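You operate a simulated robot arm through the tools that you are given. There is no shell and no other tool.

Carry out the task below with a simulated robot arm. There is one attempt and no reset: what you move stays moved.

TASK
Brake the tool trolley, pin both eyes of the beam and ratchet the right nut tight.
Fine: brake first; till the paint lines meet; the ratchet goes back. Set down upright: green ratchet.

It is judged by the outcome, as a careful person would: the job done as asked, and still so three seconds after it is handed in. It fails if anything else is knocked over, pushed out of place, dropped, spilled or broken.

THE ROBOT
A 6-joint arm with a two-finger gripper, fixed in place. Base frame: the origin is at the foot of the arm, x ahead of it, y to its left, z up; the work surface is at about z = 0.766. Units: m, rad, N and s.
Its first joint turns from -2.897 to 2.897 rad. Payload 2.45 kg.
The tool frame sits at the grasp point between the pads (the TCP): z along the fingers, y along the line on which they close. The tips reach 0.02 m beyond it. Largest opening 0.14 m; the body of the gripper starts 0.168 m behind the TCP.
Orientation is told as [roll, pitch, yaw] about the base's x, y, z axes, in that order, counted from this pose: with the fingers straight down and closing along the base's y, the tool's x points along the base's -x, its y along +y and its z along -z.

THE INTERFACE
- The arm moves only by the tool send_rows. Its argument "targets" is a list of rows, each a list of 6 numbers: the shift along the base's x, y, z in m, then the turn, a rotation vector about the base's x, y, z in rad. In form: [[tx, ty, tz, ax, ay, az], ...]. A call has 1 to 20 rows; each row shifts and turns the commanded pose from where the row before left it. "claw" is the finger opening in m, from 0 to 0.14, set as the call begins (left out, the last holds). A row lasts 0.2 s, in which the tool goes at most 0.05 m and 0.15 rad; a call with a longer step from one row to the next is refused whole, and so is a gripper value outside its range. A pose out of reach is approached as far as the arm can. The call stops where the force on the tool passes 50 N (or 10 N more than at its start, if that is more) or the arm is blocked; 0.2 s more then pass. Each finger travels about 0.045 m/s and halts on what it meets, pressing with about 33 N; the grip force reading is that of the motor and also rises with nothing between the fingers. The clock runs only during rows and for 0.2 s after the last one: add rows that do not move to give the fingers time. The reply holds the time, the measured pose of the TCP, the force on the tool along the base axes, the opening and the grip force, in the units named above and with some noise, with the torque about the TCP (base axes, N m) and any sound that the robot's microphone picked up.
- Cameras (640 x 400 px; columns grow to the right, rows downward): "scene" is fixed at [0.0466, -0.4931, 1.5671]; the picture's right is [0.65, -0.76, 0.00], its down [-0.36, -0.31, -0.88] and it looks along [0.67, 0.58, -0.47] (base axes); focal length 315 px, centre (320, 200). "wrist" rides on the gripper at [0.078, 0.011, -0.209] in the tool frame; the picture's right is [-0.14, 0.99, 0.00], its down [-0.92, -0.13, -0.37] and it looks along [-0.37, -0.05, 0.93] (tool axes); focal length 280 px, centre (320, 200). There is no depth. A picture from a camera that has moved, and an enlarged one, comes with that camera's place and axes in the base frame and with its lens. The place of the scene camera against the robot may be out by one fixed shift of up to 0.012 m in any direction.
- get_image(camera): a new picture of that camera. The clock stands still meanwhile.
- close_up(camera, box): a new picture of the part [left, top, right, bottom] of that camera's present view, enlarged. The clock stands still meanwhile.
- sign_off(): hands the job in; it is judged then, once.

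Nothing tells you positions but the pictures and the camera data. Unless the task says otherwise, let go and move clear before handing in.

The tools are called after "Request:" by a JSON object that holds its "fn" and its "kwargs". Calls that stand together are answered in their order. send_rows: Moves the arm, as the interface text tells. Its arguments: {"type":"object","properties":{"targets":{"type":"array","items":{"type":"array","items":{"type":"number"}}},"claw":{"type":"number"}},"required":["targets"]} The other tools are called the same way: get_image (camera) takes a picture; close_up (camera, box) takes an enlarged picture of a part of a camera's view; sign_off () hands the job in.

At the start:

```text
clock: 0.0
ee_pos: [0.6322, 0.3909, 1.0822]
ee_rot: [0.0, 0.0, 0.003]
ft_force: [-0.1, 0.4, 0.3]
ft_torque: [0.0, 0.0, -0.01]
width: 0.14
finger_force: 0.0
```

scene: 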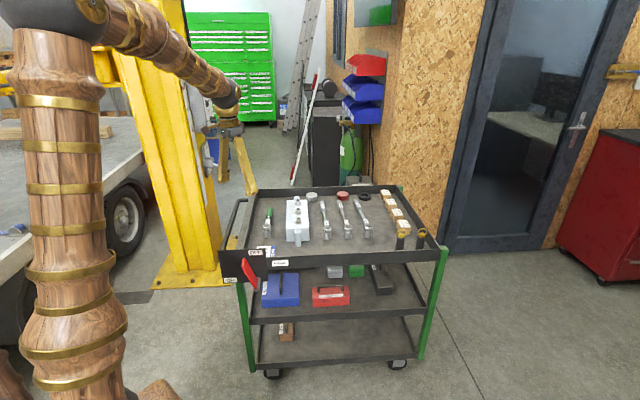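
wrist: 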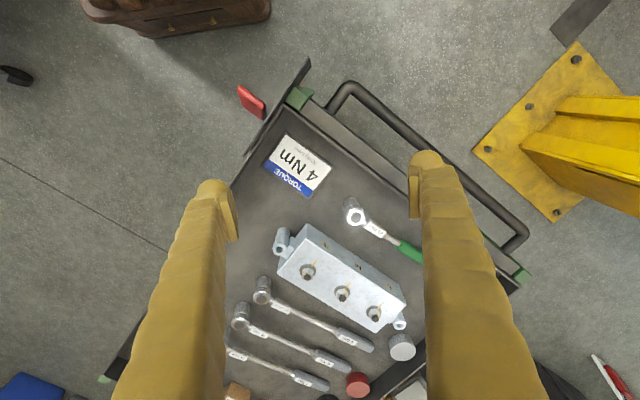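

I see a tool trolley with a beam block, several ratchets, a red lever (probably the brake) and two pins in the corner. I'll take close-ups before moving anything.

Request:
{"fn": "close_up", "kwargs": {"camera": "scene", "box": [220, 180, 340, 255]}}

Request:
{"fn": "close_up", "kwargs": {"camera": "scene", "box": [330, 180, 450, 255]}}

Request:
{"fn": "close_up", "kwargs": {"camera": "scene", "box": [210, 240, 370, 340]}}

Request:
{"fn": "close_up", "kwargs": {"camera": "wrist", "box": [220, 180, 460, 330]}}

Request:
{"fn": "close_up", "kwargs": {"camera": "wrist", "box": [220, 50, 460, 200]}}

Request:
{"fn": "close_up", "kwargs": {"camera": "wrist", "box": [200, 250, 440, 400]}}

```text
5.33 times, centred on (280, 218) of scene
camera zoom: at [0.0466, -0.4931, 1.5671], right [0.65, -0.76, 0.0], down [-0.36, -0.31, -0.88], along [0.67, 0.58, -0.47], focal length 1678 px, centre (533, 107)
```

zoom: 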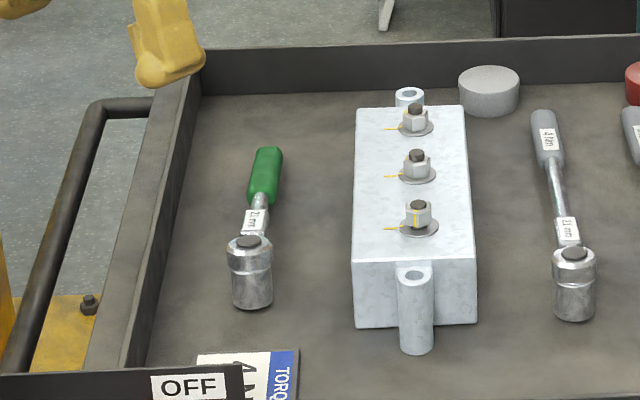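

```text
5.33 times, centred on (390, 218) of scene
camera zoom: at [0.0466, -0.4931, 1.5671], right [0.65, -0.76, 0.0], down [-0.36, -0.31, -0.88], along [0.67, 0.58, -0.47], focal length 1678 px, centre (-53, 107)
```

zoom: 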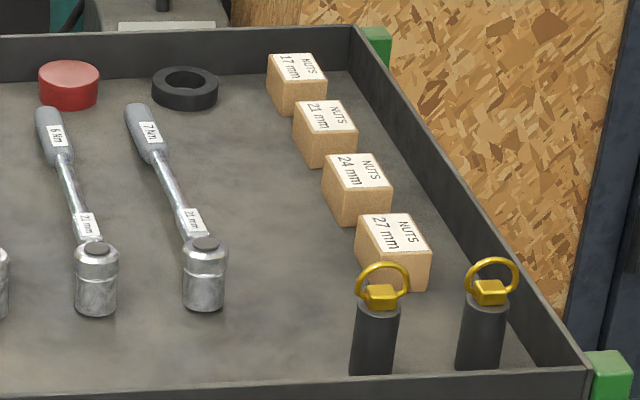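

```text
4.00 times, centred on (290, 290) of scene
camera zoom: at [0.0466, -0.4931, 1.5671], right [0.65, -0.76, 0.0], down [-0.36, -0.31, -0.88], along [0.67, 0.58, -0.47], focal length 1259 px, centre (440, -160)
```

zoom: 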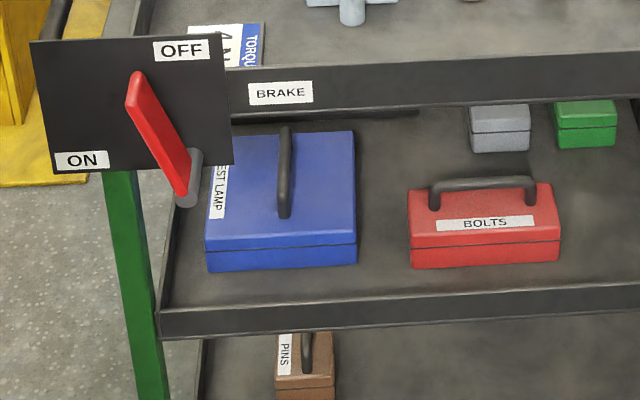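

```text
2.67 times, centred on (340, 255) of wrist
camera zoom: at [0.5551, 0.4011, 1.2919], right [0.14, 0.99, 0.0], down [0.92, -0.13, 0.37], along [0.37, -0.05, -0.93], focal length 748 px, centre (267, 53)
```

zoom: 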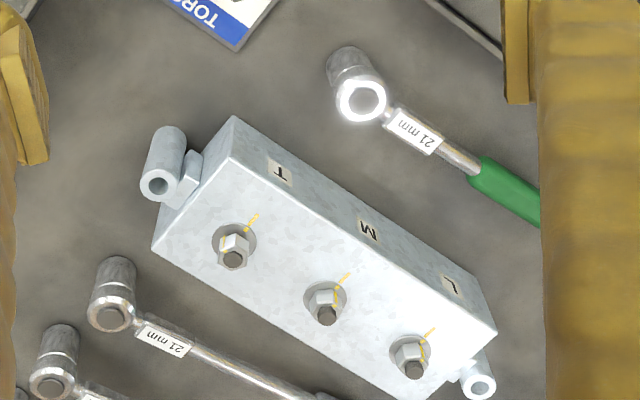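

```text
2.67 times, centred on (340, 125) of wrist
camera zoom: at [0.5551, 0.4011, 1.2919], right [0.14, 0.99, 0.0], down [0.92, -0.13, 0.37], along [0.37, -0.05, -0.93], focal length 748 px, centre (267, 400)
```

zoom: 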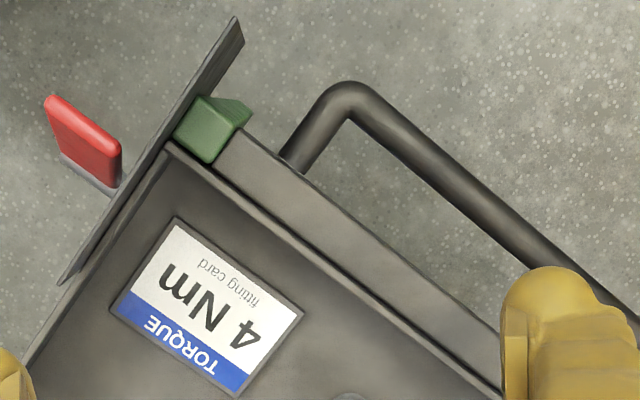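

```text
2.67 times, centred on (320, 325) of wrist
camera zoom: at [0.5551, 0.4011, 1.2919], right [0.14, 0.99, 0.0], down [0.92, -0.13, 0.37], along [0.37, -0.05, -0.93], focal length 748 px, centre (320, -133)
```

zoom: 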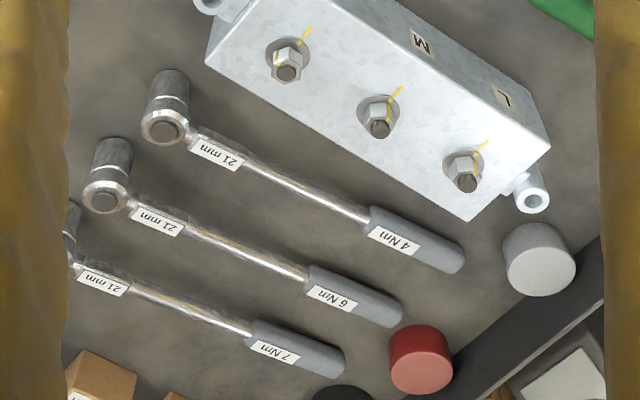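

The trolley's front faces the scene camera. The brake lever is at its front-left corner and the pins are at front-right. Next I'll zoom in on the beam's labels, nuts and lever.

Request:
{"fn": "close_up", "kwargs": {"camera": "wrist", "box": [265, 215, 345, 265]}}

Request:
{"fn": "close_up", "kwargs": {"camera": "wrist", "box": [335, 255, 415, 335]}}

Request:
{"fn": "close_up", "kwargs": {"camera": "scene", "box": [280, 190, 320, 250]}}

Request:
{"fn": "close_up", "kwargs": {"camera": "scene", "box": [215, 240, 275, 300]}}

Request:
{"fn": "close_up", "kwargs": {"camera": "scene", "box": [385, 215, 445, 260]}}

Request:
{"fn": "close_up", "kwargs": {"camera": "scene", "box": [250, 200, 290, 250]}}

```text
8.00 times, centred on (305, 240) of wrist
camera zoom: at [0.5551, 0.4011, 1.2919], right [0.14, 0.99, 0.0], down [0.92, -0.13, 0.37], along [0.37, -0.05, -0.93], focal length 2243 px, centre (440, -120)
```

zoom: 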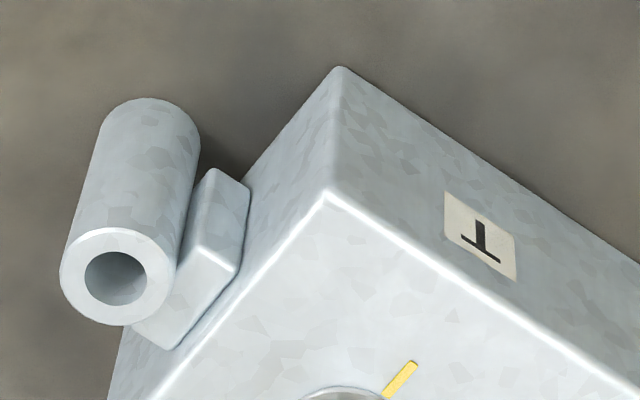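

```text
5.00 times, centred on (375, 295) of wrist
camera zoom: at [0.5551, 0.4011, 1.2919], right [0.14, 0.99, 0.0], down [0.92, -0.13, 0.37], along [0.37, -0.05, -0.93], focal length 1402 px, centre (45, -275)
```

zoom: 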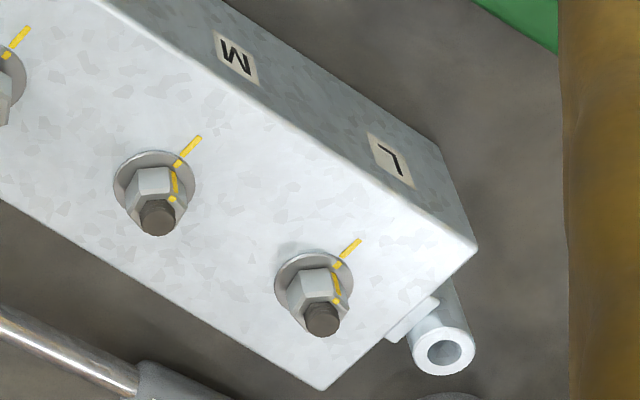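

```text
6.67 times, centred on (300, 220) of scene
camera zoom: at [0.0466, -0.4931, 1.5671], right [0.65, -0.76, 0.0], down [-0.36, -0.31, -0.88], along [0.67, 0.58, -0.47], focal length 2098 px, centre (453, 67)
```

zoom: 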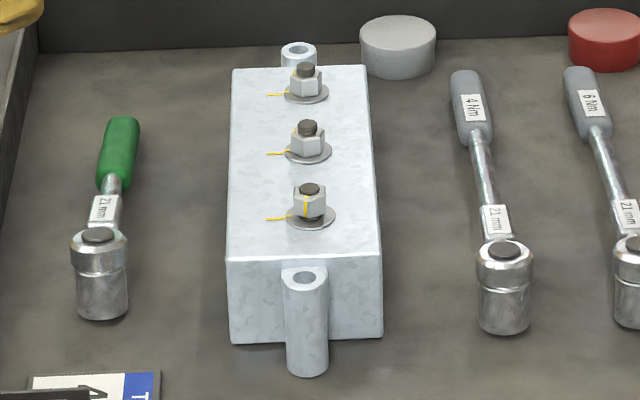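

```text
6.67 times, centred on (245, 270) of scene
camera zoom: at [0.0466, -0.4931, 1.5671], right [0.65, -0.76, 0.0], down [-0.36, -0.31, -0.88], along [0.67, 0.58, -0.47], focal length 2098 px, centre (820, -267)
```

zoom: 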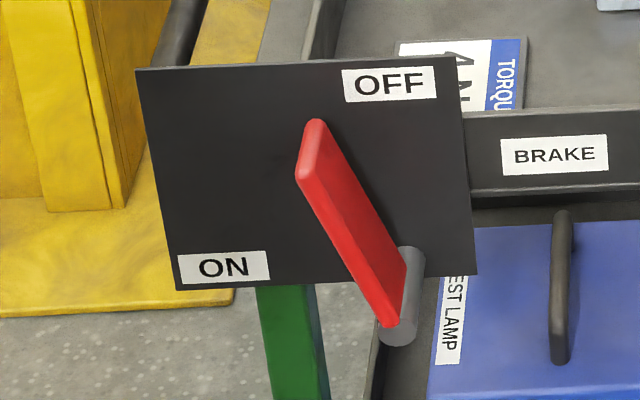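

```text
8.89 times, centred on (415, 238) of scene
camera zoom: at [0.0466, -0.4931, 1.5671], right [0.65, -0.76, 0.0], down [-0.36, -0.31, -0.88], along [0.67, 0.58, -0.47], focal length 2797 px, centre (-524, -133)
```

zoom: 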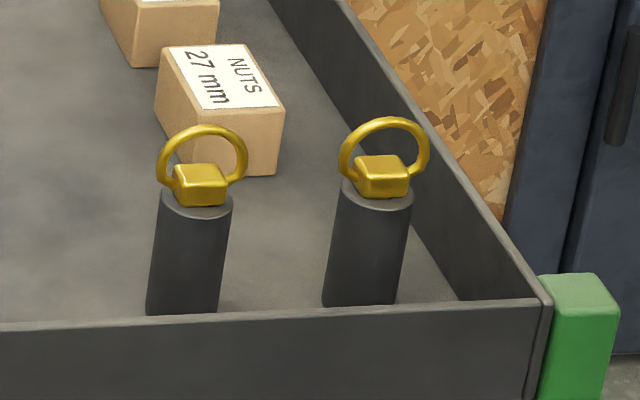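

```text
8.00 times, centred on (270, 225) of scene
camera zoom: at [0.0466, -0.4931, 1.5671], right [0.65, -0.76, 0.0], down [-0.36, -0.31, -0.88], along [0.67, 0.58, -0.47], focal length 2518 px, centre (720, 0)
```

zoom: 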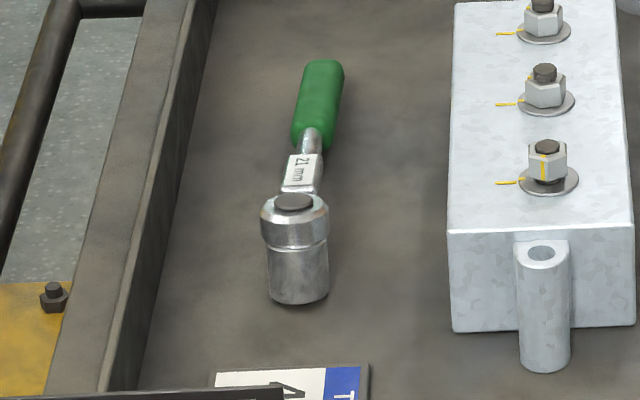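

The beam's side carries three small labels. I'll zoom further into the nearest one to find out which nut is the "right" one.

Request:
{"fn": "close_up", "kwargs": {"camera": "wrist", "box": [314, 233, 336, 255]}}

Request:
{"fn": "close_up", "kwargs": {"camera": "wrist", "box": [345, 255, 367, 277]}}

Request:
{"fn": "close_up", "kwargs": {"camera": "wrist", "box": [376, 275, 398, 297]}}

Request:
{"fn": "close_up", "kwargs": {"camera": "wrist", "box": [290, 255, 320, 285]}}

```text
16.00 times, centred on (325, 244) of wrist
camera zoom: at [0.5551, 0.4011, 1.2919], right [0.14, 0.99, 0.0], down [0.92, -0.13, 0.37], along [0.37, -0.05, -0.93], focal length 4486 px, centre (240, -504)
```

zoom: 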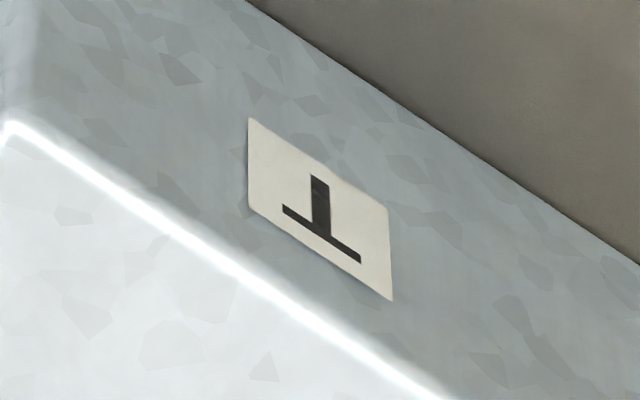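

```text
16.00 times, centred on (356, 266) of wrist
camera zoom: at [0.5551, 0.4011, 1.2919], right [0.14, 0.99, 0.0], down [0.92, -0.13, 0.37], along [0.37, -0.05, -0.93], focal length 4486 px, centre (-256, -856)
```

zoom: 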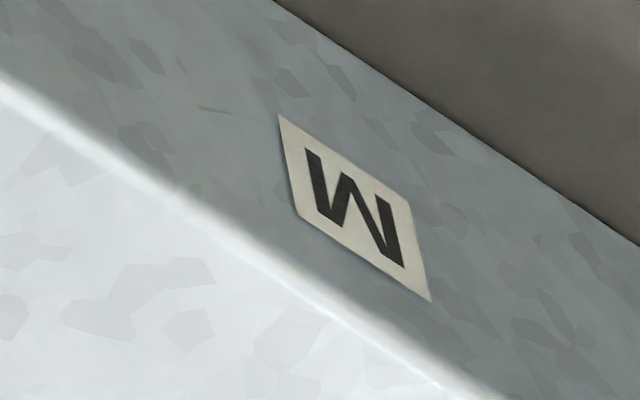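

```text
16.00 times, centred on (387, 286) of wrist
camera zoom: at [0.5551, 0.4011, 1.2919], right [0.14, 0.99, 0.0], down [0.92, -0.13, 0.37], along [0.37, -0.05, -0.93], focal length 4486 px, centre (-752, -1176)
```

zoom: 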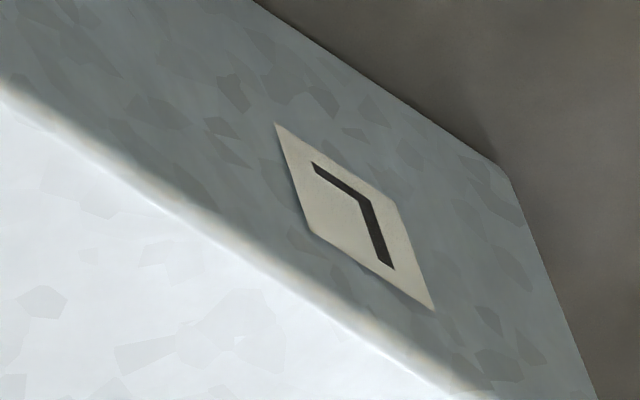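

```text
13.33 times, centred on (305, 270) of wrist
camera zoom: at [0.5551, 0.4011, 1.2919], right [0.14, 0.99, 0.0], down [0.92, -0.13, 0.37], along [0.37, -0.05, -0.93], focal length 3738 px, centre (520, -733)
```

zoom: 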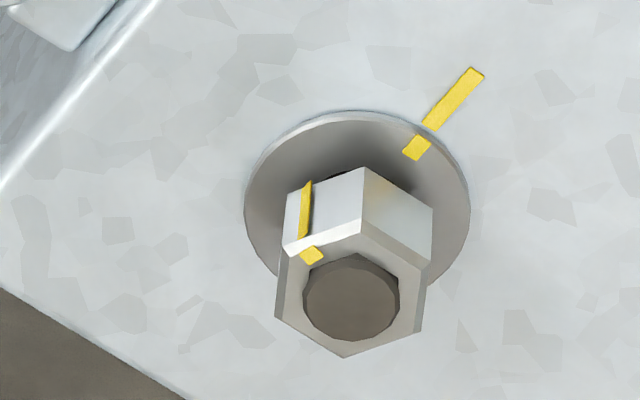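

The front nut's paint mark is off its washer mark, while the other two nuts already line up. The labels read L, M, T from the left side, so the front one is on the right. I'll move the wrist to look at the brake lever up close.

Request:
{"fn": "send_rows", "kwargs": {"targets": [[-0.0187, -0.0235, -0.012, 0, 0, 0.128], [-0.0187, -0.0235, -0.012, 0, 0, 0.128], [-0.0187, -0.0235, -0.012, 0, 0, 0.128], [-0.0187, -0.0235, -0.012, 0, 0, 0.128], [-0.0187, -0.0235, -0.012, 0, 0, 0.128], [-0.0187, -0.0235, -0.012, 0, 0, 0.128], [0, 0, 0, 0, 0, 0]], "claw": 0.0}}

Request:
{"fn": "get_image", "kwargs": {"camera": "wrist"}}

Request:
{"fn": "get_image", "kwargs": {"camera": "scene"}}

```text
clock: 1.6
ee_pos: [0.5182, 0.2477, 1.0115]
ee_rot: [0.001, -0.001, 0.77]
ft_force: [-0.2, -0.5, -0.4]
ft_torque: [0.01, 0.0, 0.01]
width: 0.0
finger_force: 3.3
```

```text
taken
camera wrist: at [0.4564, 0.2021, 1.2204], right [-0.59, 0.81, 0.0], down [0.75, 0.55, 0.37], along [0.3, 0.22, -0.93], focal length 280 px, centre (320, 200)
```

wrist: 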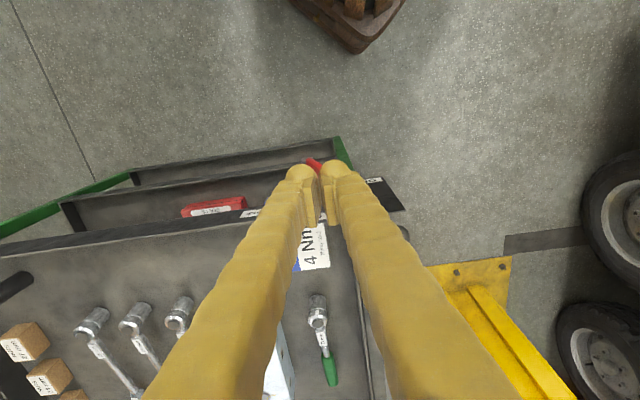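

```text
taken
```

scene: 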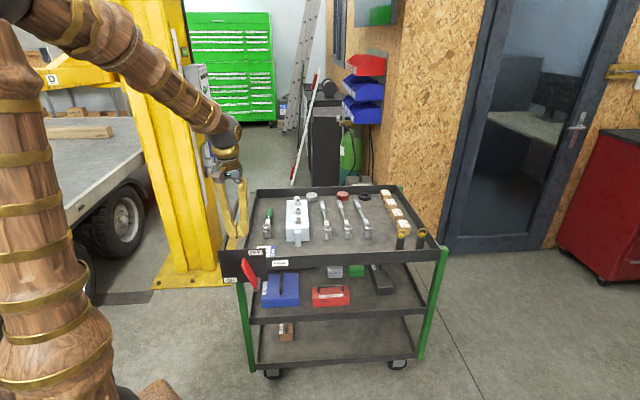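

The fingers hide the lever. I'll shift sideways so the brake shows beside them.

Request:
{"fn": "send_rows", "kwargs": {"targets": [[0.02, -0.03, 0, 0, 0, 0], [0.02, -0.03, 0, 0, 0, 0], [0.01, -0.02, 0, 0, 0, 0], [0, 0, 0, 0, 0, 0]]}}

Request:
{"fn": "close_up", "kwargs": {"camera": "wrist", "box": [300, 80, 492, 200]}}

Request:
{"fn": "get_image", "kwargs": {"camera": "wrist"}}

```text
clock: 2.6
ee_pos: [0.5699, 0.1666, 1.0105]
ee_rot: [-0.001, 0.0, 0.77]
ft_force: [0.7, 1.3, 0.1]
ft_torque: [-0.02, 0.0, 0.0]
width: 0.0
finger_force: 29.8
```

```text
3.33 times, centred on (396, 140) of wrist
camera zoom: at [0.5069, 0.1211, 1.2196], right [-0.59, 0.81, 0.0], down [0.75, 0.55, 0.37], along [0.3, 0.22, -0.93], focal length 935 px, centre (67, 400)
```

zoom: 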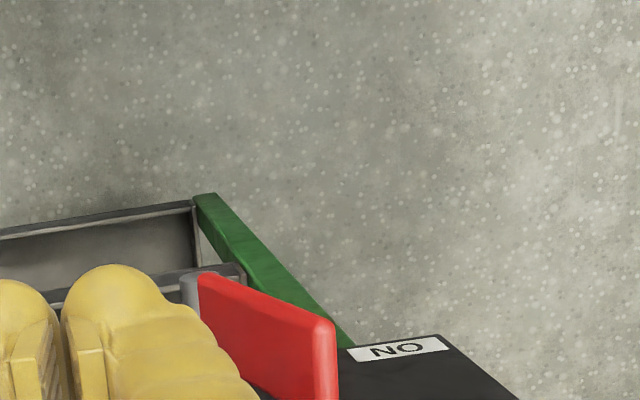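

```text
taken
camera wrist: at [0.5069, 0.1211, 1.2196], right [-0.59, 0.81, 0.0], down [0.75, 0.55, 0.37], along [0.3, 0.22, -0.93], focal length 280 px, centre (320, 200)
```

wrist: 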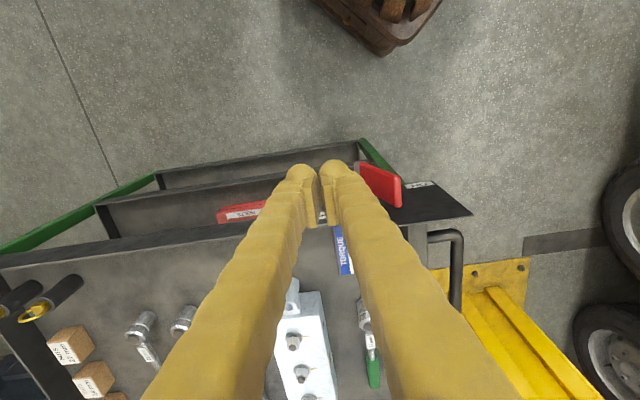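

The lever pivots near (0.57, 0.26, 0.72), with its tip at about (0.55, 0.30, 0.84). ON lies to the trolley's left at pivot height. I'll lower the closed fingers to the right of the lever, in front of the plate.

Request:
{"fn": "send_rows", "kwargs": {"targets": [[0.0104, 0.0436, 0, 0, 0, 0.008], [0.0104, 0.0436, 0, 0, 0, 0.007], [0, 0, -0.0445, 0, 0, 0], [0, 0, -0.0445, 0, 0, 0], [0, 0, -0.0445, 0, 0, 0], [0, 0, -0.0445, 0, 0, 0], [0, 0, 0, 0, 0, 0]], "claw": 0.0}}

Request:
{"fn": "close_up", "kwargs": {"camera": "scene", "box": [205, 220, 301, 300]}}

Request:
{"fn": "get_image", "kwargs": {"camera": "wrist"}}

```text
clock: 4.2
ee_pos: [0.5912, 0.254, 0.8325]
ee_rot: [0.001, -0.001, 0.783]
ft_force: [0.4, 0.1, 0.3]
ft_torque: [0.0, 0.02, -0.02]
width: 0.0
finger_force: 30.0
```

```text
5.00 times, centred on (253, 260) of scene
camera zoom: at [0.0466, -0.4931, 1.5671], right [0.65, -0.76, 0.0], down [-0.36, -0.31, -0.88], along [0.67, 0.58, -0.47], focal length 1574 px, centre (655, -100)
```

zoom: 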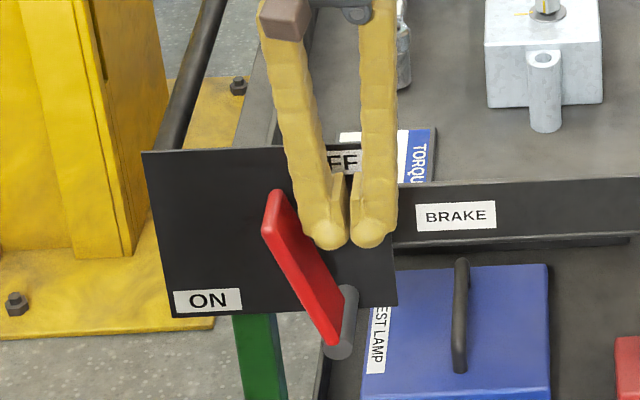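

```text
taken
camera wrist: at [0.5285, 0.2076, 1.0415], right [-0.6, 0.8, 0.0], down [0.74, 0.56, 0.37], along [0.29, 0.22, -0.93], focal length 280 px, centre (320, 200)
```

wrist: 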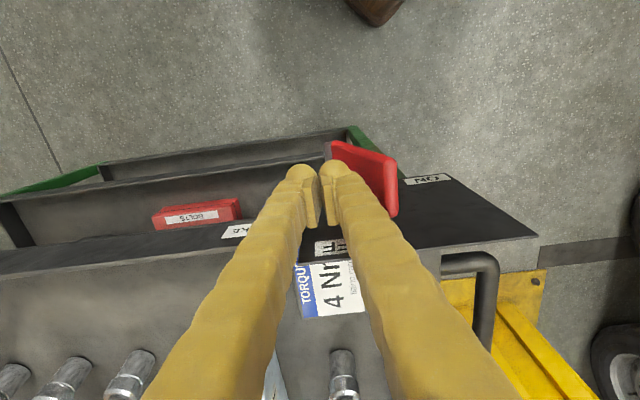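

The fingers are in place to the right of the lever and clear of the plate. I'll start pushing it toward ON along its arc, in stages.

Request:
{"fn": "send_rows", "kwargs": {"targets": [[-0.0088, 0.0088, 0, 0, 0, 0], [-0.0088, 0.0088, 0, 0, 0, 0], [-0.0057, 0.0057, -0.003, 0, 0, 0], [-0.0057, 0.0057, -0.003, 0, 0, 0], [-0.0048, 0.0048, -0.004, 0, 0, 0], [-0.0048, 0.0048, -0.004, 0, 0, 0]]}}

Request:
{"fn": "close_up", "kwargs": {"camera": "scene", "box": [205, 220, 301, 300]}}

```text
clock: 5.6
ee_pos: [0.5521, 0.295, 0.8185]
ee_rot: [0.0, -0.001, 0.786]
ft_force: [0.1, 0.1, 0.0]
ft_torque: [0.03, 0.01, 0.0]
width: 0.0
finger_force: 29.6
```

```text
5.00 times, centred on (253, 260) of scene
camera zoom: at [0.0466, -0.4931, 1.5671], right [0.65, -0.76, 0.0], down [-0.36, -0.31, -0.88], along [0.67, 0.58, -0.47], focal length 1574 px, centre (655, -100)
```

zoom: 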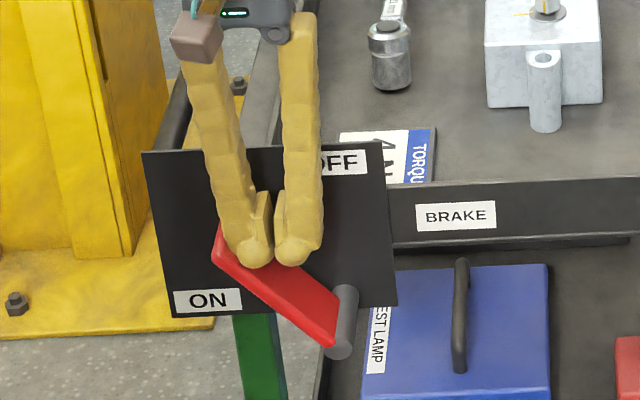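

The lever is moving freely and is about halfway. I'll keep going along the arc and push down toward ON.

Request:
{"fn": "send_rows", "kwargs": {"targets": [[-0.0042, 0.0042, -0.005, 0, 0, 0], [-0.0042, 0.0042, -0.005, 0, 0, 0], [-0.0035, 0.0035, -0.006, 0, 0, 0], [-0.0035, 0.0035, -0.006, 0, 0, 0], [-0.0028, 0.0028, -0.007, 0, 0, 0], [-0.0028, 0.0028, -0.007, 0, 0, 0], [-0.0018, 0.0018, -0.0075, 0, 0, 0], [-0.0018, 0.0018, -0.0075, 0, 0, 0]]}}

Request:
{"fn": "close_up", "kwargs": {"camera": "scene", "box": [205, 220, 301, 300]}}

```text
clock: 7.5
ee_pos: [0.5278, 0.318, 0.77]
ee_rot: [-0.001, -0.002, 0.784]
ft_force: [-2.1, -7.5, 27.0]
ft_torque: [0.11, 0.3, 0.2]
width: 0.0001
finger_force: 29.3
stopped in row 8: the force on the tool passed its limit at 53 N (the readings are from after the stop); the commanded pose is now the measured one
```

```text
5.00 times, centred on (253, 260) of scene
camera zoom: at [0.0466, -0.4931, 1.5671], right [0.65, -0.76, 0.0], down [-0.36, -0.31, -0.88], along [0.67, 0.58, -0.47], focal length 1574 px, centre (655, -100)
```

zoom: 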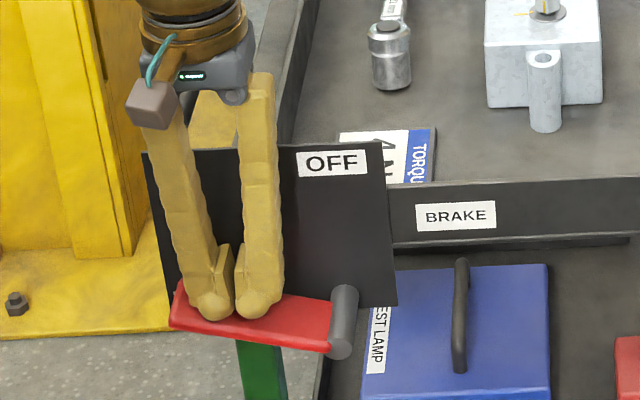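

The lever is down at ON and resisted at its stop, and the trolley hasn't shifted. I'll back off upward and confirm it stays there.

Request:
{"fn": "send_rows", "kwargs": {"targets": [[0, 0, 0.02, 0, 0, 0], [0, 0, 0.04, 0, 0, 0], [0, 0, 0.045, 0, 0, 0], [0, 0, 0.045, 0, 0, 0], [0, 0, 0.045, 0, 0, 0], [0, 0, 0.045, 0, 0, 0], [0, 0, 0, 0, 0, 0]]}}

Request:
{"fn": "close_up", "kwargs": {"camera": "scene", "box": [205, 220, 301, 300]}}

Request:
{"fn": "get_image", "kwargs": {"camera": "wrist"}}

Request:
{"fn": "get_image", "kwargs": {"camera": "scene"}}

```text
clock: 9.1
ee_pos: [0.5277, 0.3165, 1.0113]
ee_rot: [0.0, -0.002, 0.784]
ft_force: [-0.5, -0.6, 0.0]
ft_torque: [-0.05, 0.01, -0.02]
width: 0.0
finger_force: 29.0
```

```text
5.00 times, centred on (253, 260) of scene
camera zoom: at [0.0466, -0.4931, 1.5671], right [0.65, -0.76, 0.0], down [-0.36, -0.31, -0.88], along [0.67, 0.58, -0.47], focal length 1574 px, centre (655, -100)
```

zoom: 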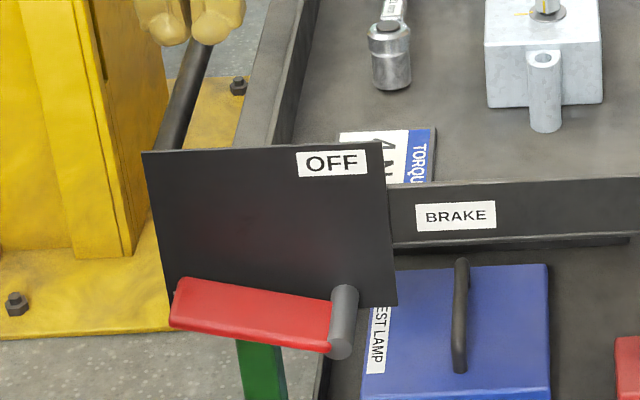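

```text
taken
camera wrist: at [0.4659, 0.2697, 1.2199], right [-0.6, 0.8, 0.0], down [0.74, 0.56, 0.37], along [0.29, 0.22, -0.93], focal length 280 px, centre (320, 200)
```

wrist: 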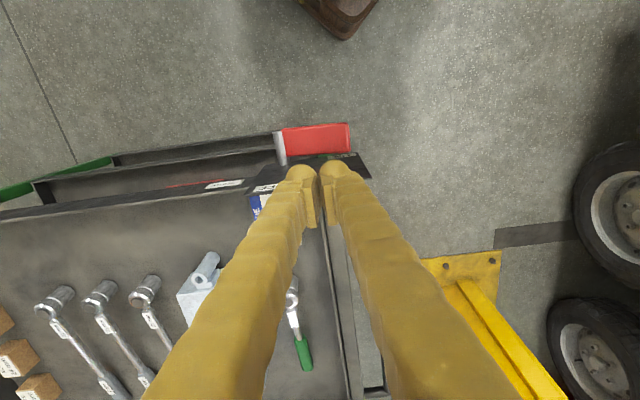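

```text
taken
```

scene: 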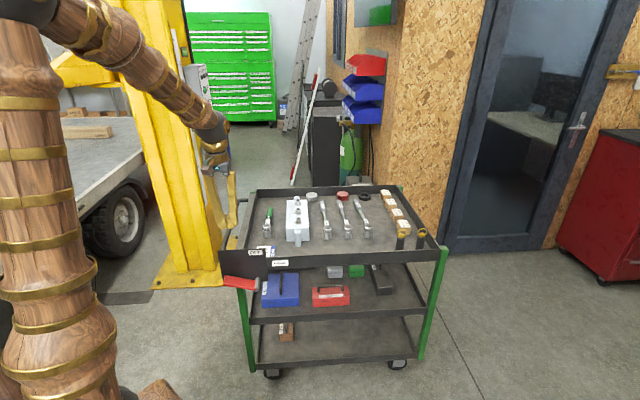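

The brake stays ON, covering the ON label, and the trolley hasn't moved. Next I'll move over to inspect the two gold-ring pins at the front-right.

Request:
{"fn": "send_rows", "kwargs": {"targets": [[0.027, -0.0317, 0.009, 0, 0, -0.0784], [0.027, -0.0317, 0.009, 0, 0, -0.0784], [0.027, -0.0317, 0.009, 0, 0, -0.0784], [0.027, -0.0317, 0.009, 0, 0, -0.0784], [0.027, -0.0317, 0.009, 0, 0, -0.0784], [0.027, -0.0317, 0.009, 0, 0, -0.0784], [0.027, -0.0317, 0.009, 0, 0, -0.0784], [0.027, -0.0317, 0.009, 0, 0, -0.0784], [0.027, -0.0317, 0.009, 0, 0, -0.0784], [0.027, -0.0317, 0.009, 0, 0, -0.0784], [0, 0, 0, 0, 0, 0]], "claw": 0.14}}

Request:
{"fn": "get_image", "kwargs": {"camera": "wrist"}}

Request:
{"fn": "close_up", "kwargs": {"camera": "wrist", "box": [240, 200, 400, 300]}}

```text
clock: 11.5
ee_pos: [0.7989, 0.0031, 1.0966]
ee_rot: [0.001, -0.002, -0.002]
ft_force: [0.1, 0.0, -0.2]
ft_torque: [0.02, -0.01, 0.02]
width: 0.1397
finger_force: 0.2
```

```text
taken
camera wrist: at [0.7216, 0.0144, 1.3061], right [0.14, 0.99, 0.0], down [0.92, -0.13, 0.37], along [0.37, -0.05, -0.93], focal length 280 px, centre (320, 200)
```

wrist: 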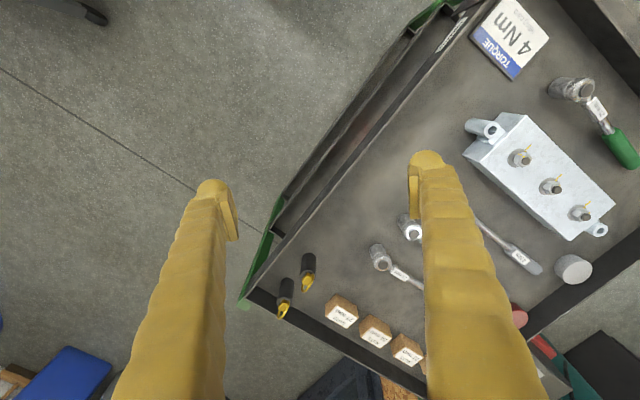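

```text
4.00 times, centred on (320, 250) of wrist
camera zoom: at [0.7216, 0.0144, 1.3061], right [0.14, 0.99, 0.0], down [0.92, -0.13, 0.37], along [0.37, -0.05, -0.93], focal length 1122 px, centre (320, 0)
```

zoom: 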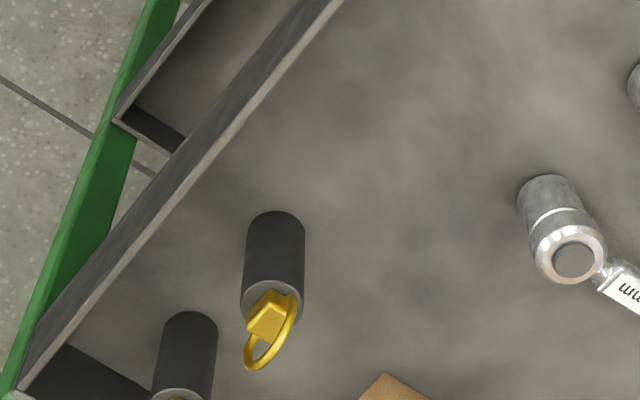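

I can see the pins standing in dark holders. I'll zoom in for exact positions and head shapes.

Request:
{"fn": "close_up", "kwargs": {"camera": "wrist", "box": [255, 245, 335, 325]}}

Request:
{"fn": "close_up", "kwargs": {"camera": "wrist", "box": [450, 100, 630, 250]}}

Request:
{"fn": "close_up", "kwargs": {"camera": "wrist", "box": [450, 105, 530, 165]}}

Request:
{"fn": "close_up", "kwargs": {"camera": "wrist", "box": [540, 60, 640, 180]}}

```text
5.00 times, centred on (295, 285) of wrist
camera zoom: at [0.7216, 0.0144, 1.3061], right [0.14, 0.99, 0.0], down [0.92, -0.13, 0.37], along [0.37, -0.05, -0.93], focal length 1402 px, centre (445, -225)
```

zoom: 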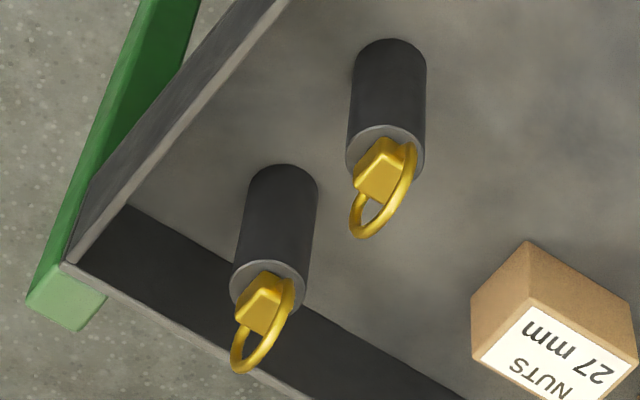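

```text
2.67 times, centred on (540, 175) of wrist
camera zoom: at [0.7216, 0.0144, 1.3061], right [0.14, 0.99, 0.0], down [0.92, -0.13, 0.37], along [0.37, -0.05, -0.93], focal length 748 px, centre (-267, 267)
```

zoom: 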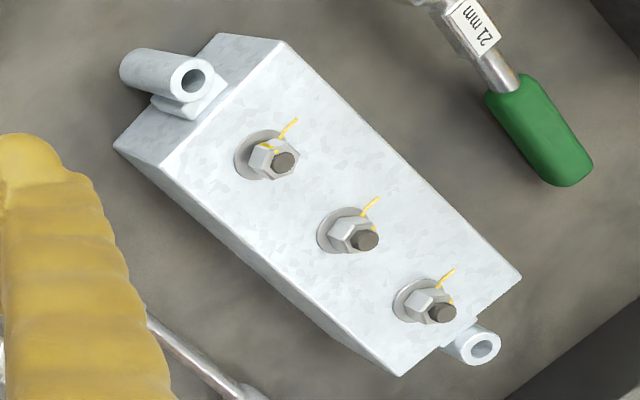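

```text
6.67 times, centred on (490, 135) of wrist
camera zoom: at [0.7216, 0.0144, 1.3061], right [0.14, 0.99, 0.0], down [0.92, -0.13, 0.37], along [0.37, -0.05, -0.93], focal length 1869 px, centre (-813, 633)
```

zoom: 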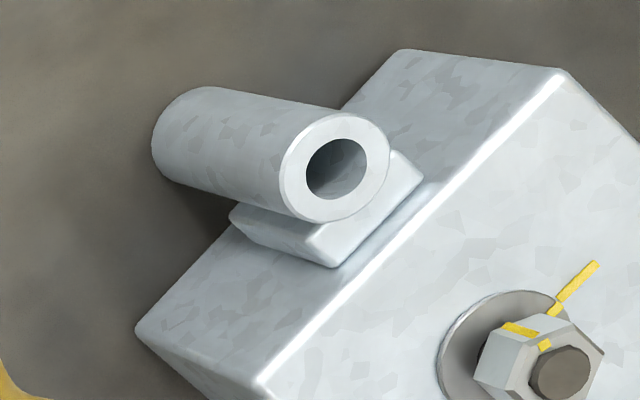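

```text
3.33 times, centred on (590, 120) of wrist
camera zoom: at [0.7216, 0.0144, 1.3061], right [0.14, 0.99, 0.0], down [0.92, -0.13, 0.37], along [0.37, -0.05, -0.93], focal length 935 px, centre (-580, 467)
```

zoom: 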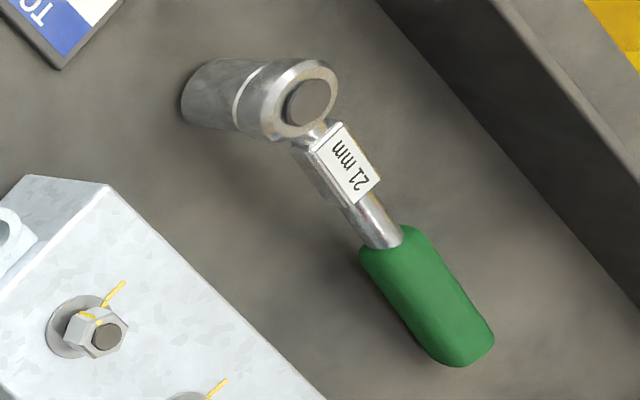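

Holders top out near z = 0.82, with pins at about (1.08, -0.06) and (1.14, -0.12). The eyes are at about (0.825, 0.286) and (1.045, 0.506), top z ≈ 0.832. I'll zoom in more on the pin heads and ratchet.

Request:
{"fn": "close_up", "kwargs": {"camera": "wrist", "box": [293, 262, 325, 294]}}

Request:
{"fn": "close_up", "kwargs": {"camera": "scene", "box": [396, 225, 412, 241]}}

Request:
{"fn": "close_up", "kwargs": {"camera": "wrist", "box": [268, 280, 300, 322]}}

Request:
{"fn": "close_up", "kwargs": {"camera": "scene", "box": [252, 200, 284, 242]}}

```text
12.50 times, centred on (309, 278) of wrist
camera zoom: at [0.7216, 0.0144, 1.3061], right [0.14, 0.99, 0.0], down [0.92, -0.13, 0.37], along [0.37, -0.05, -0.93], focal length 3505 px, centre (458, -775)
```

zoom: 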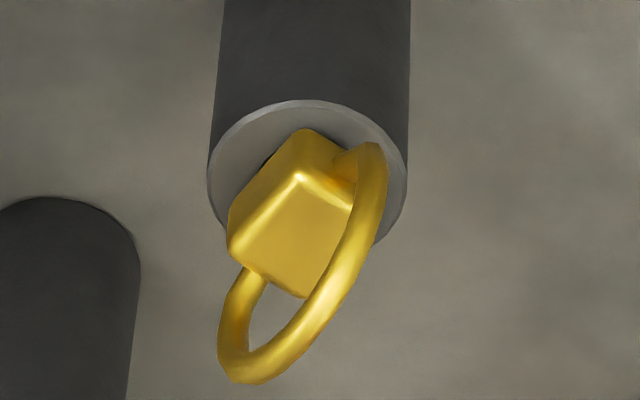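

```text
16.00 times, centred on (404, 233) of scene
camera zoom: at [0.0466, -0.4931, 1.5671], right [0.65, -0.76, 0.0], down [-0.36, -0.31, -0.88], along [0.67, 0.58, -0.47], focal length 5035 px, centre (-1024, -328)
```

zoom: 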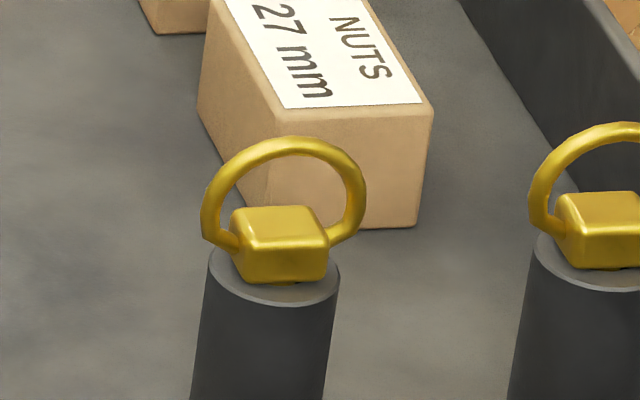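

```text
9.52 times, centred on (284, 301) of wrist
camera zoom: at [0.7216, 0.0144, 1.3061], right [0.14, 0.99, 0.0], down [0.92, -0.13, 0.37], along [0.37, -0.05, -0.93], focal length 2670 px, centre (663, -762)
```

zoom: 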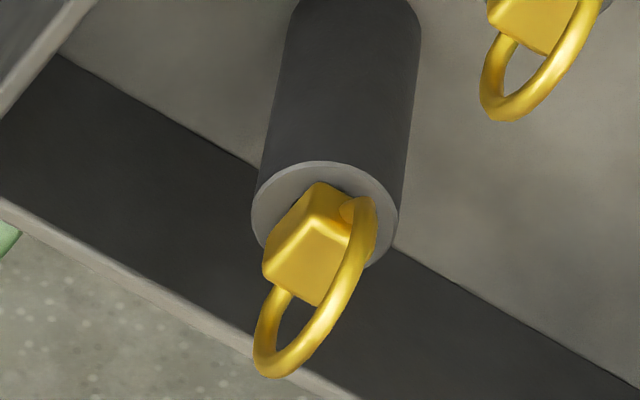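

```text
9.52 times, centred on (268, 221) of scene
camera zoom: at [0.0466, -0.4931, 1.5671], right [0.65, -0.76, 0.0], down [-0.36, -0.31, -0.88], along [0.67, 0.58, -0.47], focal length 2997 px, centre (815, 0)
```

zoom: 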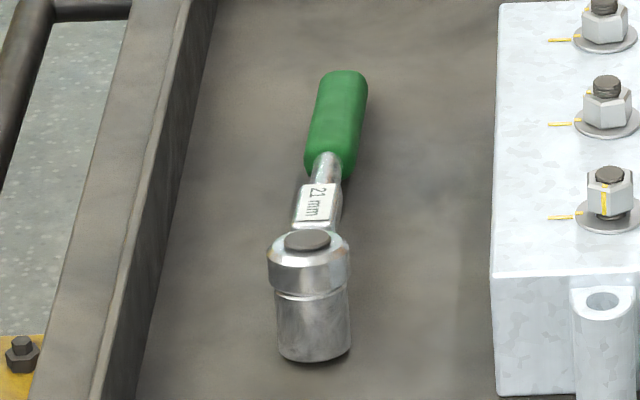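

Pin heads are blocks about 20 mm along the trolley's right axis and 15 mm along its depth, with a ring arched over them. They sit past the tool-down reach, so I'll tilt the tool outward about the closing axis and test the reach above the nearer pin.

Request:
{"fn": "send_rows", "kwargs": {"targets": [[0.015, -0.005, -0.005, 0, 0, -0.131], [0.015, -0.005, -0.005, 0, 0, -0.131], [0.015, -0.005, -0.005, 0, 0, -0.131], [0.015, -0.005, -0.005, 0, 0, -0.131], [0.015, -0.005, -0.005, 0, 0, -0.131], [0.015, -0.005, -0.005, 0, 0, -0.13], [0.03, -0.005, -0.008, -0.0926, -0.0926, 0], [0.03, -0.005, -0.008, -0.0926, -0.0926, 0], [0.03, -0.005, -0.008, -0.0926, -0.0926, 0], [0.03, -0.005, -0.008, -0.0926, -0.0926, 0], [0.03, -0.005, -0.008, -0.0926, -0.0926, 0], [0.03, -0.006, -0.008, -0.0926, -0.0926, 0], [0, 0, 0, 0, 0, 0]], "claw": 0.06}}

Request:
{"fn": "get_image", "kwargs": {"camera": "wrist"}}

Request:
{"fn": "get_image", "kwargs": {"camera": "scene"}}

```text
clock: 14.3
ee_pos: [1.067, -0.0577, 1.0209]
ee_rot: [0.002, -0.788, -0.788]
ft_force: [0.4, 0.2, 0.7]
ft_torque: [0.01, -0.01, 0.03]
width: 0.0604
finger_force: 0.1
```

```text
taken
camera wrist: at [0.9319, 0.0935, 1.1135], right [0.77, 0.63, 0.1], down [0.18, -0.36, 0.91], along [0.61, -0.68, -0.4], focal length 280 px, centre (320, 200)
```

wrist: 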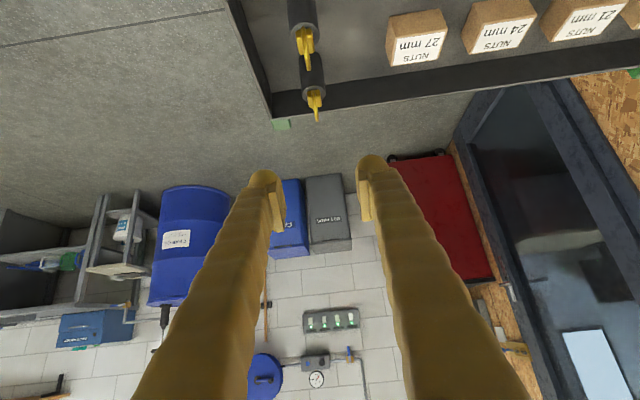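

```text
taken
```

scene: 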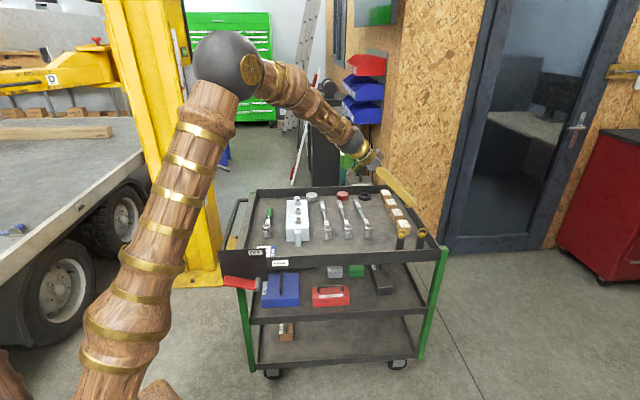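

The reach works with a 45° tilt. I'll zoom on the pins from here to refine their position by triangulation.

Request:
{"fn": "close_up", "kwargs": {"camera": "wrist", "box": [270, 0, 350, 50]}}

Request:
{"fn": "close_up", "kwargs": {"camera": "wrist", "box": [280, 50, 360, 130]}}

```text
8.00 times, centred on (310, 25) of wrist
camera zoom: at [0.9319, 0.0935, 1.1135], right [0.77, 0.63, 0.1], down [0.18, -0.36, 0.91], along [0.61, -0.68, -0.4], focal length 2243 px, centre (400, 1600)
```

zoom: 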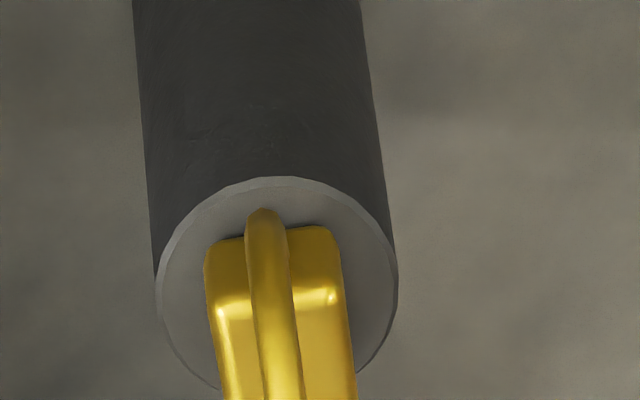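

```text
5.00 times, centred on (320, 90) of wrist
camera zoom: at [0.9319, 0.0935, 1.1135], right [0.77, 0.63, 0.1], down [0.18, -0.36, 0.91], along [0.61, -0.68, -0.4], focal length 1402 px, centre (320, 750)
```

zoom: 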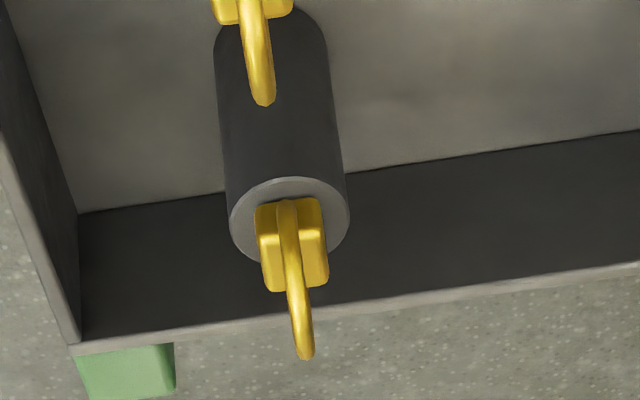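

The pin block's centre is about (1.078, -0.0645) with its top near z = 0.835. I'll descend with the fingers straddling it and check the centring.

Request:
{"fn": "send_rows", "kwargs": {"targets": [[0.0036, -0.0022, -0.04, 0, 0, 0], [0.0036, -0.0023, -0.04, 0, 0, 0], [0.0036, -0.0023, -0.04, 0, 0, 0], [0, 0, 0, 0, 0, 0]], "claw": 0.07}}

Request:
{"fn": "get_image", "kwargs": {"camera": "wrist"}}

Request:
{"fn": "close_up", "kwargs": {"camera": "wrist", "box": [270, 110, 370, 210]}}

Request:
{"fn": "close_up", "kwargs": {"camera": "scene", "box": [370, 190, 440, 260]}}

```text
clock: 15.3
ee_pos: [1.0777, -0.0648, 0.9018]
ee_rot: [-0.001, -0.787, -0.786]
ft_force: [-0.5, 0.2, 0.3]
ft_torque: [0.0, -0.01, -0.03]
width: 0.0698
finger_force: 0.0
```

```text
taken
camera wrist: at [0.9429, 0.0863, 0.9953], right [0.77, 0.63, 0.1], down [0.18, -0.37, 0.91], along [0.61, -0.68, -0.4], focal length 280 px, centre (320, 200)
```

wrist: 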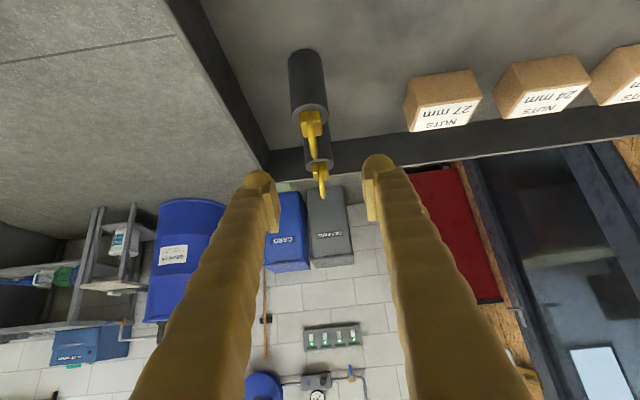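

```text
4.00 times, centred on (320, 160) of wrist
camera zoom: at [0.9429, 0.0863, 0.9953], right [0.77, 0.63, 0.1], down [0.18, -0.37, 0.91], along [0.61, -0.68, -0.4], focal length 1122 px, centre (320, 360)
```

zoom: 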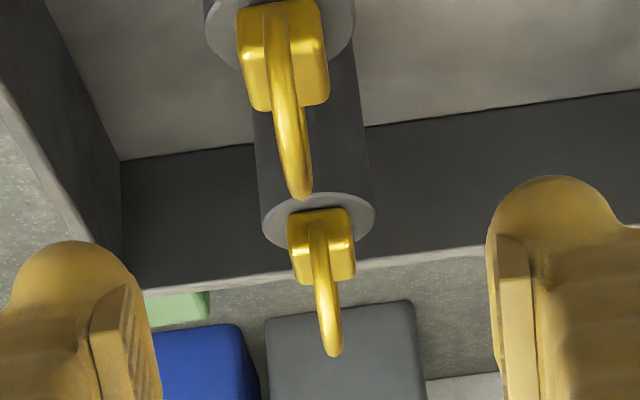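

```text
5.71 times, centred on (405, 225) of scene
camera zoom: at [0.0466, -0.4931, 1.5671], right [0.65, -0.76, 0.0], down [-0.36, -0.31, -0.88], along [0.67, 0.58, -0.47], focal length 1798 px, centre (-166, 57)
```

zoom: 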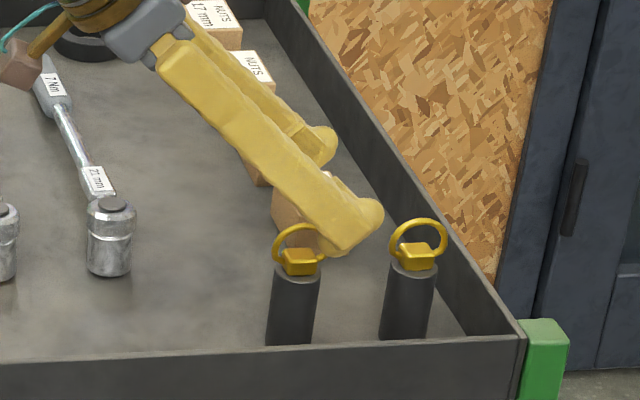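

The fingers straddle the block and the centring looks close. I need to settle the height and radial position, so I'll zoom in closer.

Request:
{"fn": "close_up", "kwargs": {"camera": "wrist", "box": [280, 40, 340, 100]}}

Request:
{"fn": "close_up", "kwargs": {"camera": "wrist", "box": [290, 95, 340, 145]}}

Request:
{"fn": "close_up", "kwargs": {"camera": "scene", "box": [396, 220, 436, 260]}}

```text
6.67 times, centred on (310, 70) of wrist
camera zoom: at [0.9429, 0.0863, 0.9953], right [0.77, 0.63, 0.1], down [0.18, -0.37, 0.91], along [0.61, -0.68, -0.4], focal length 1869 px, centre (387, 1067)
```

zoom: 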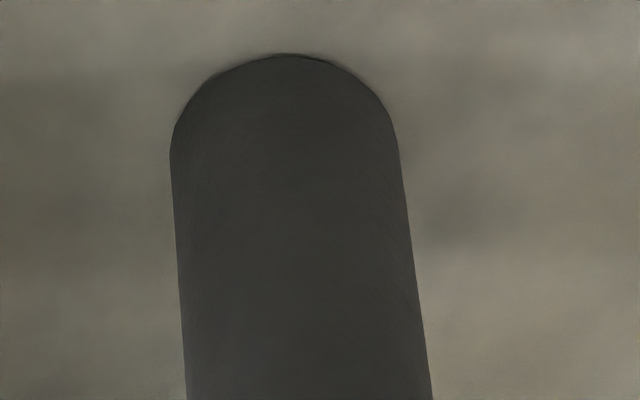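

```text
8.00 times, centred on (315, 120) of wrist
camera zoom: at [0.9429, 0.0863, 0.9953], right [0.77, 0.63, 0.1], down [0.18, -0.37, 0.91], along [0.61, -0.68, -0.4], focal length 2243 px, centre (360, 840)
```

zoom: 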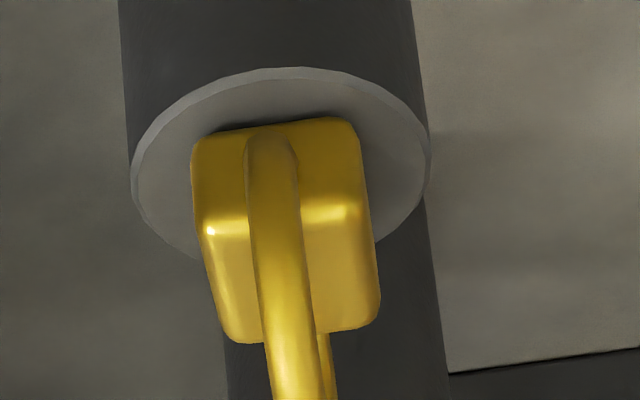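

```text
10.00 times, centred on (416, 240) of scene
camera zoom: at [0.0466, -0.4931, 1.5671], right [0.65, -0.76, 0.0], down [-0.36, -0.31, -0.88], along [0.67, 0.58, -0.47], focal length 3147 px, centre (-640, -200)
```

zoom: 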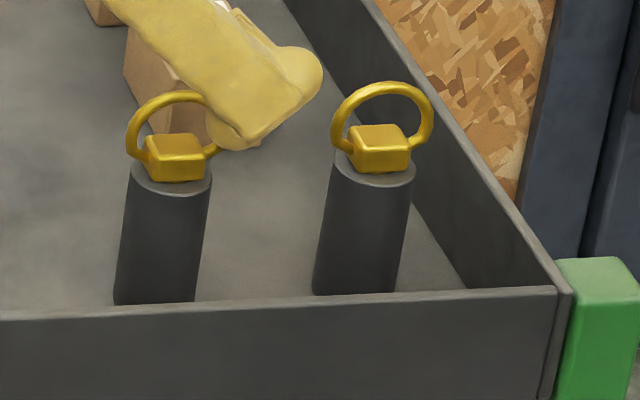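

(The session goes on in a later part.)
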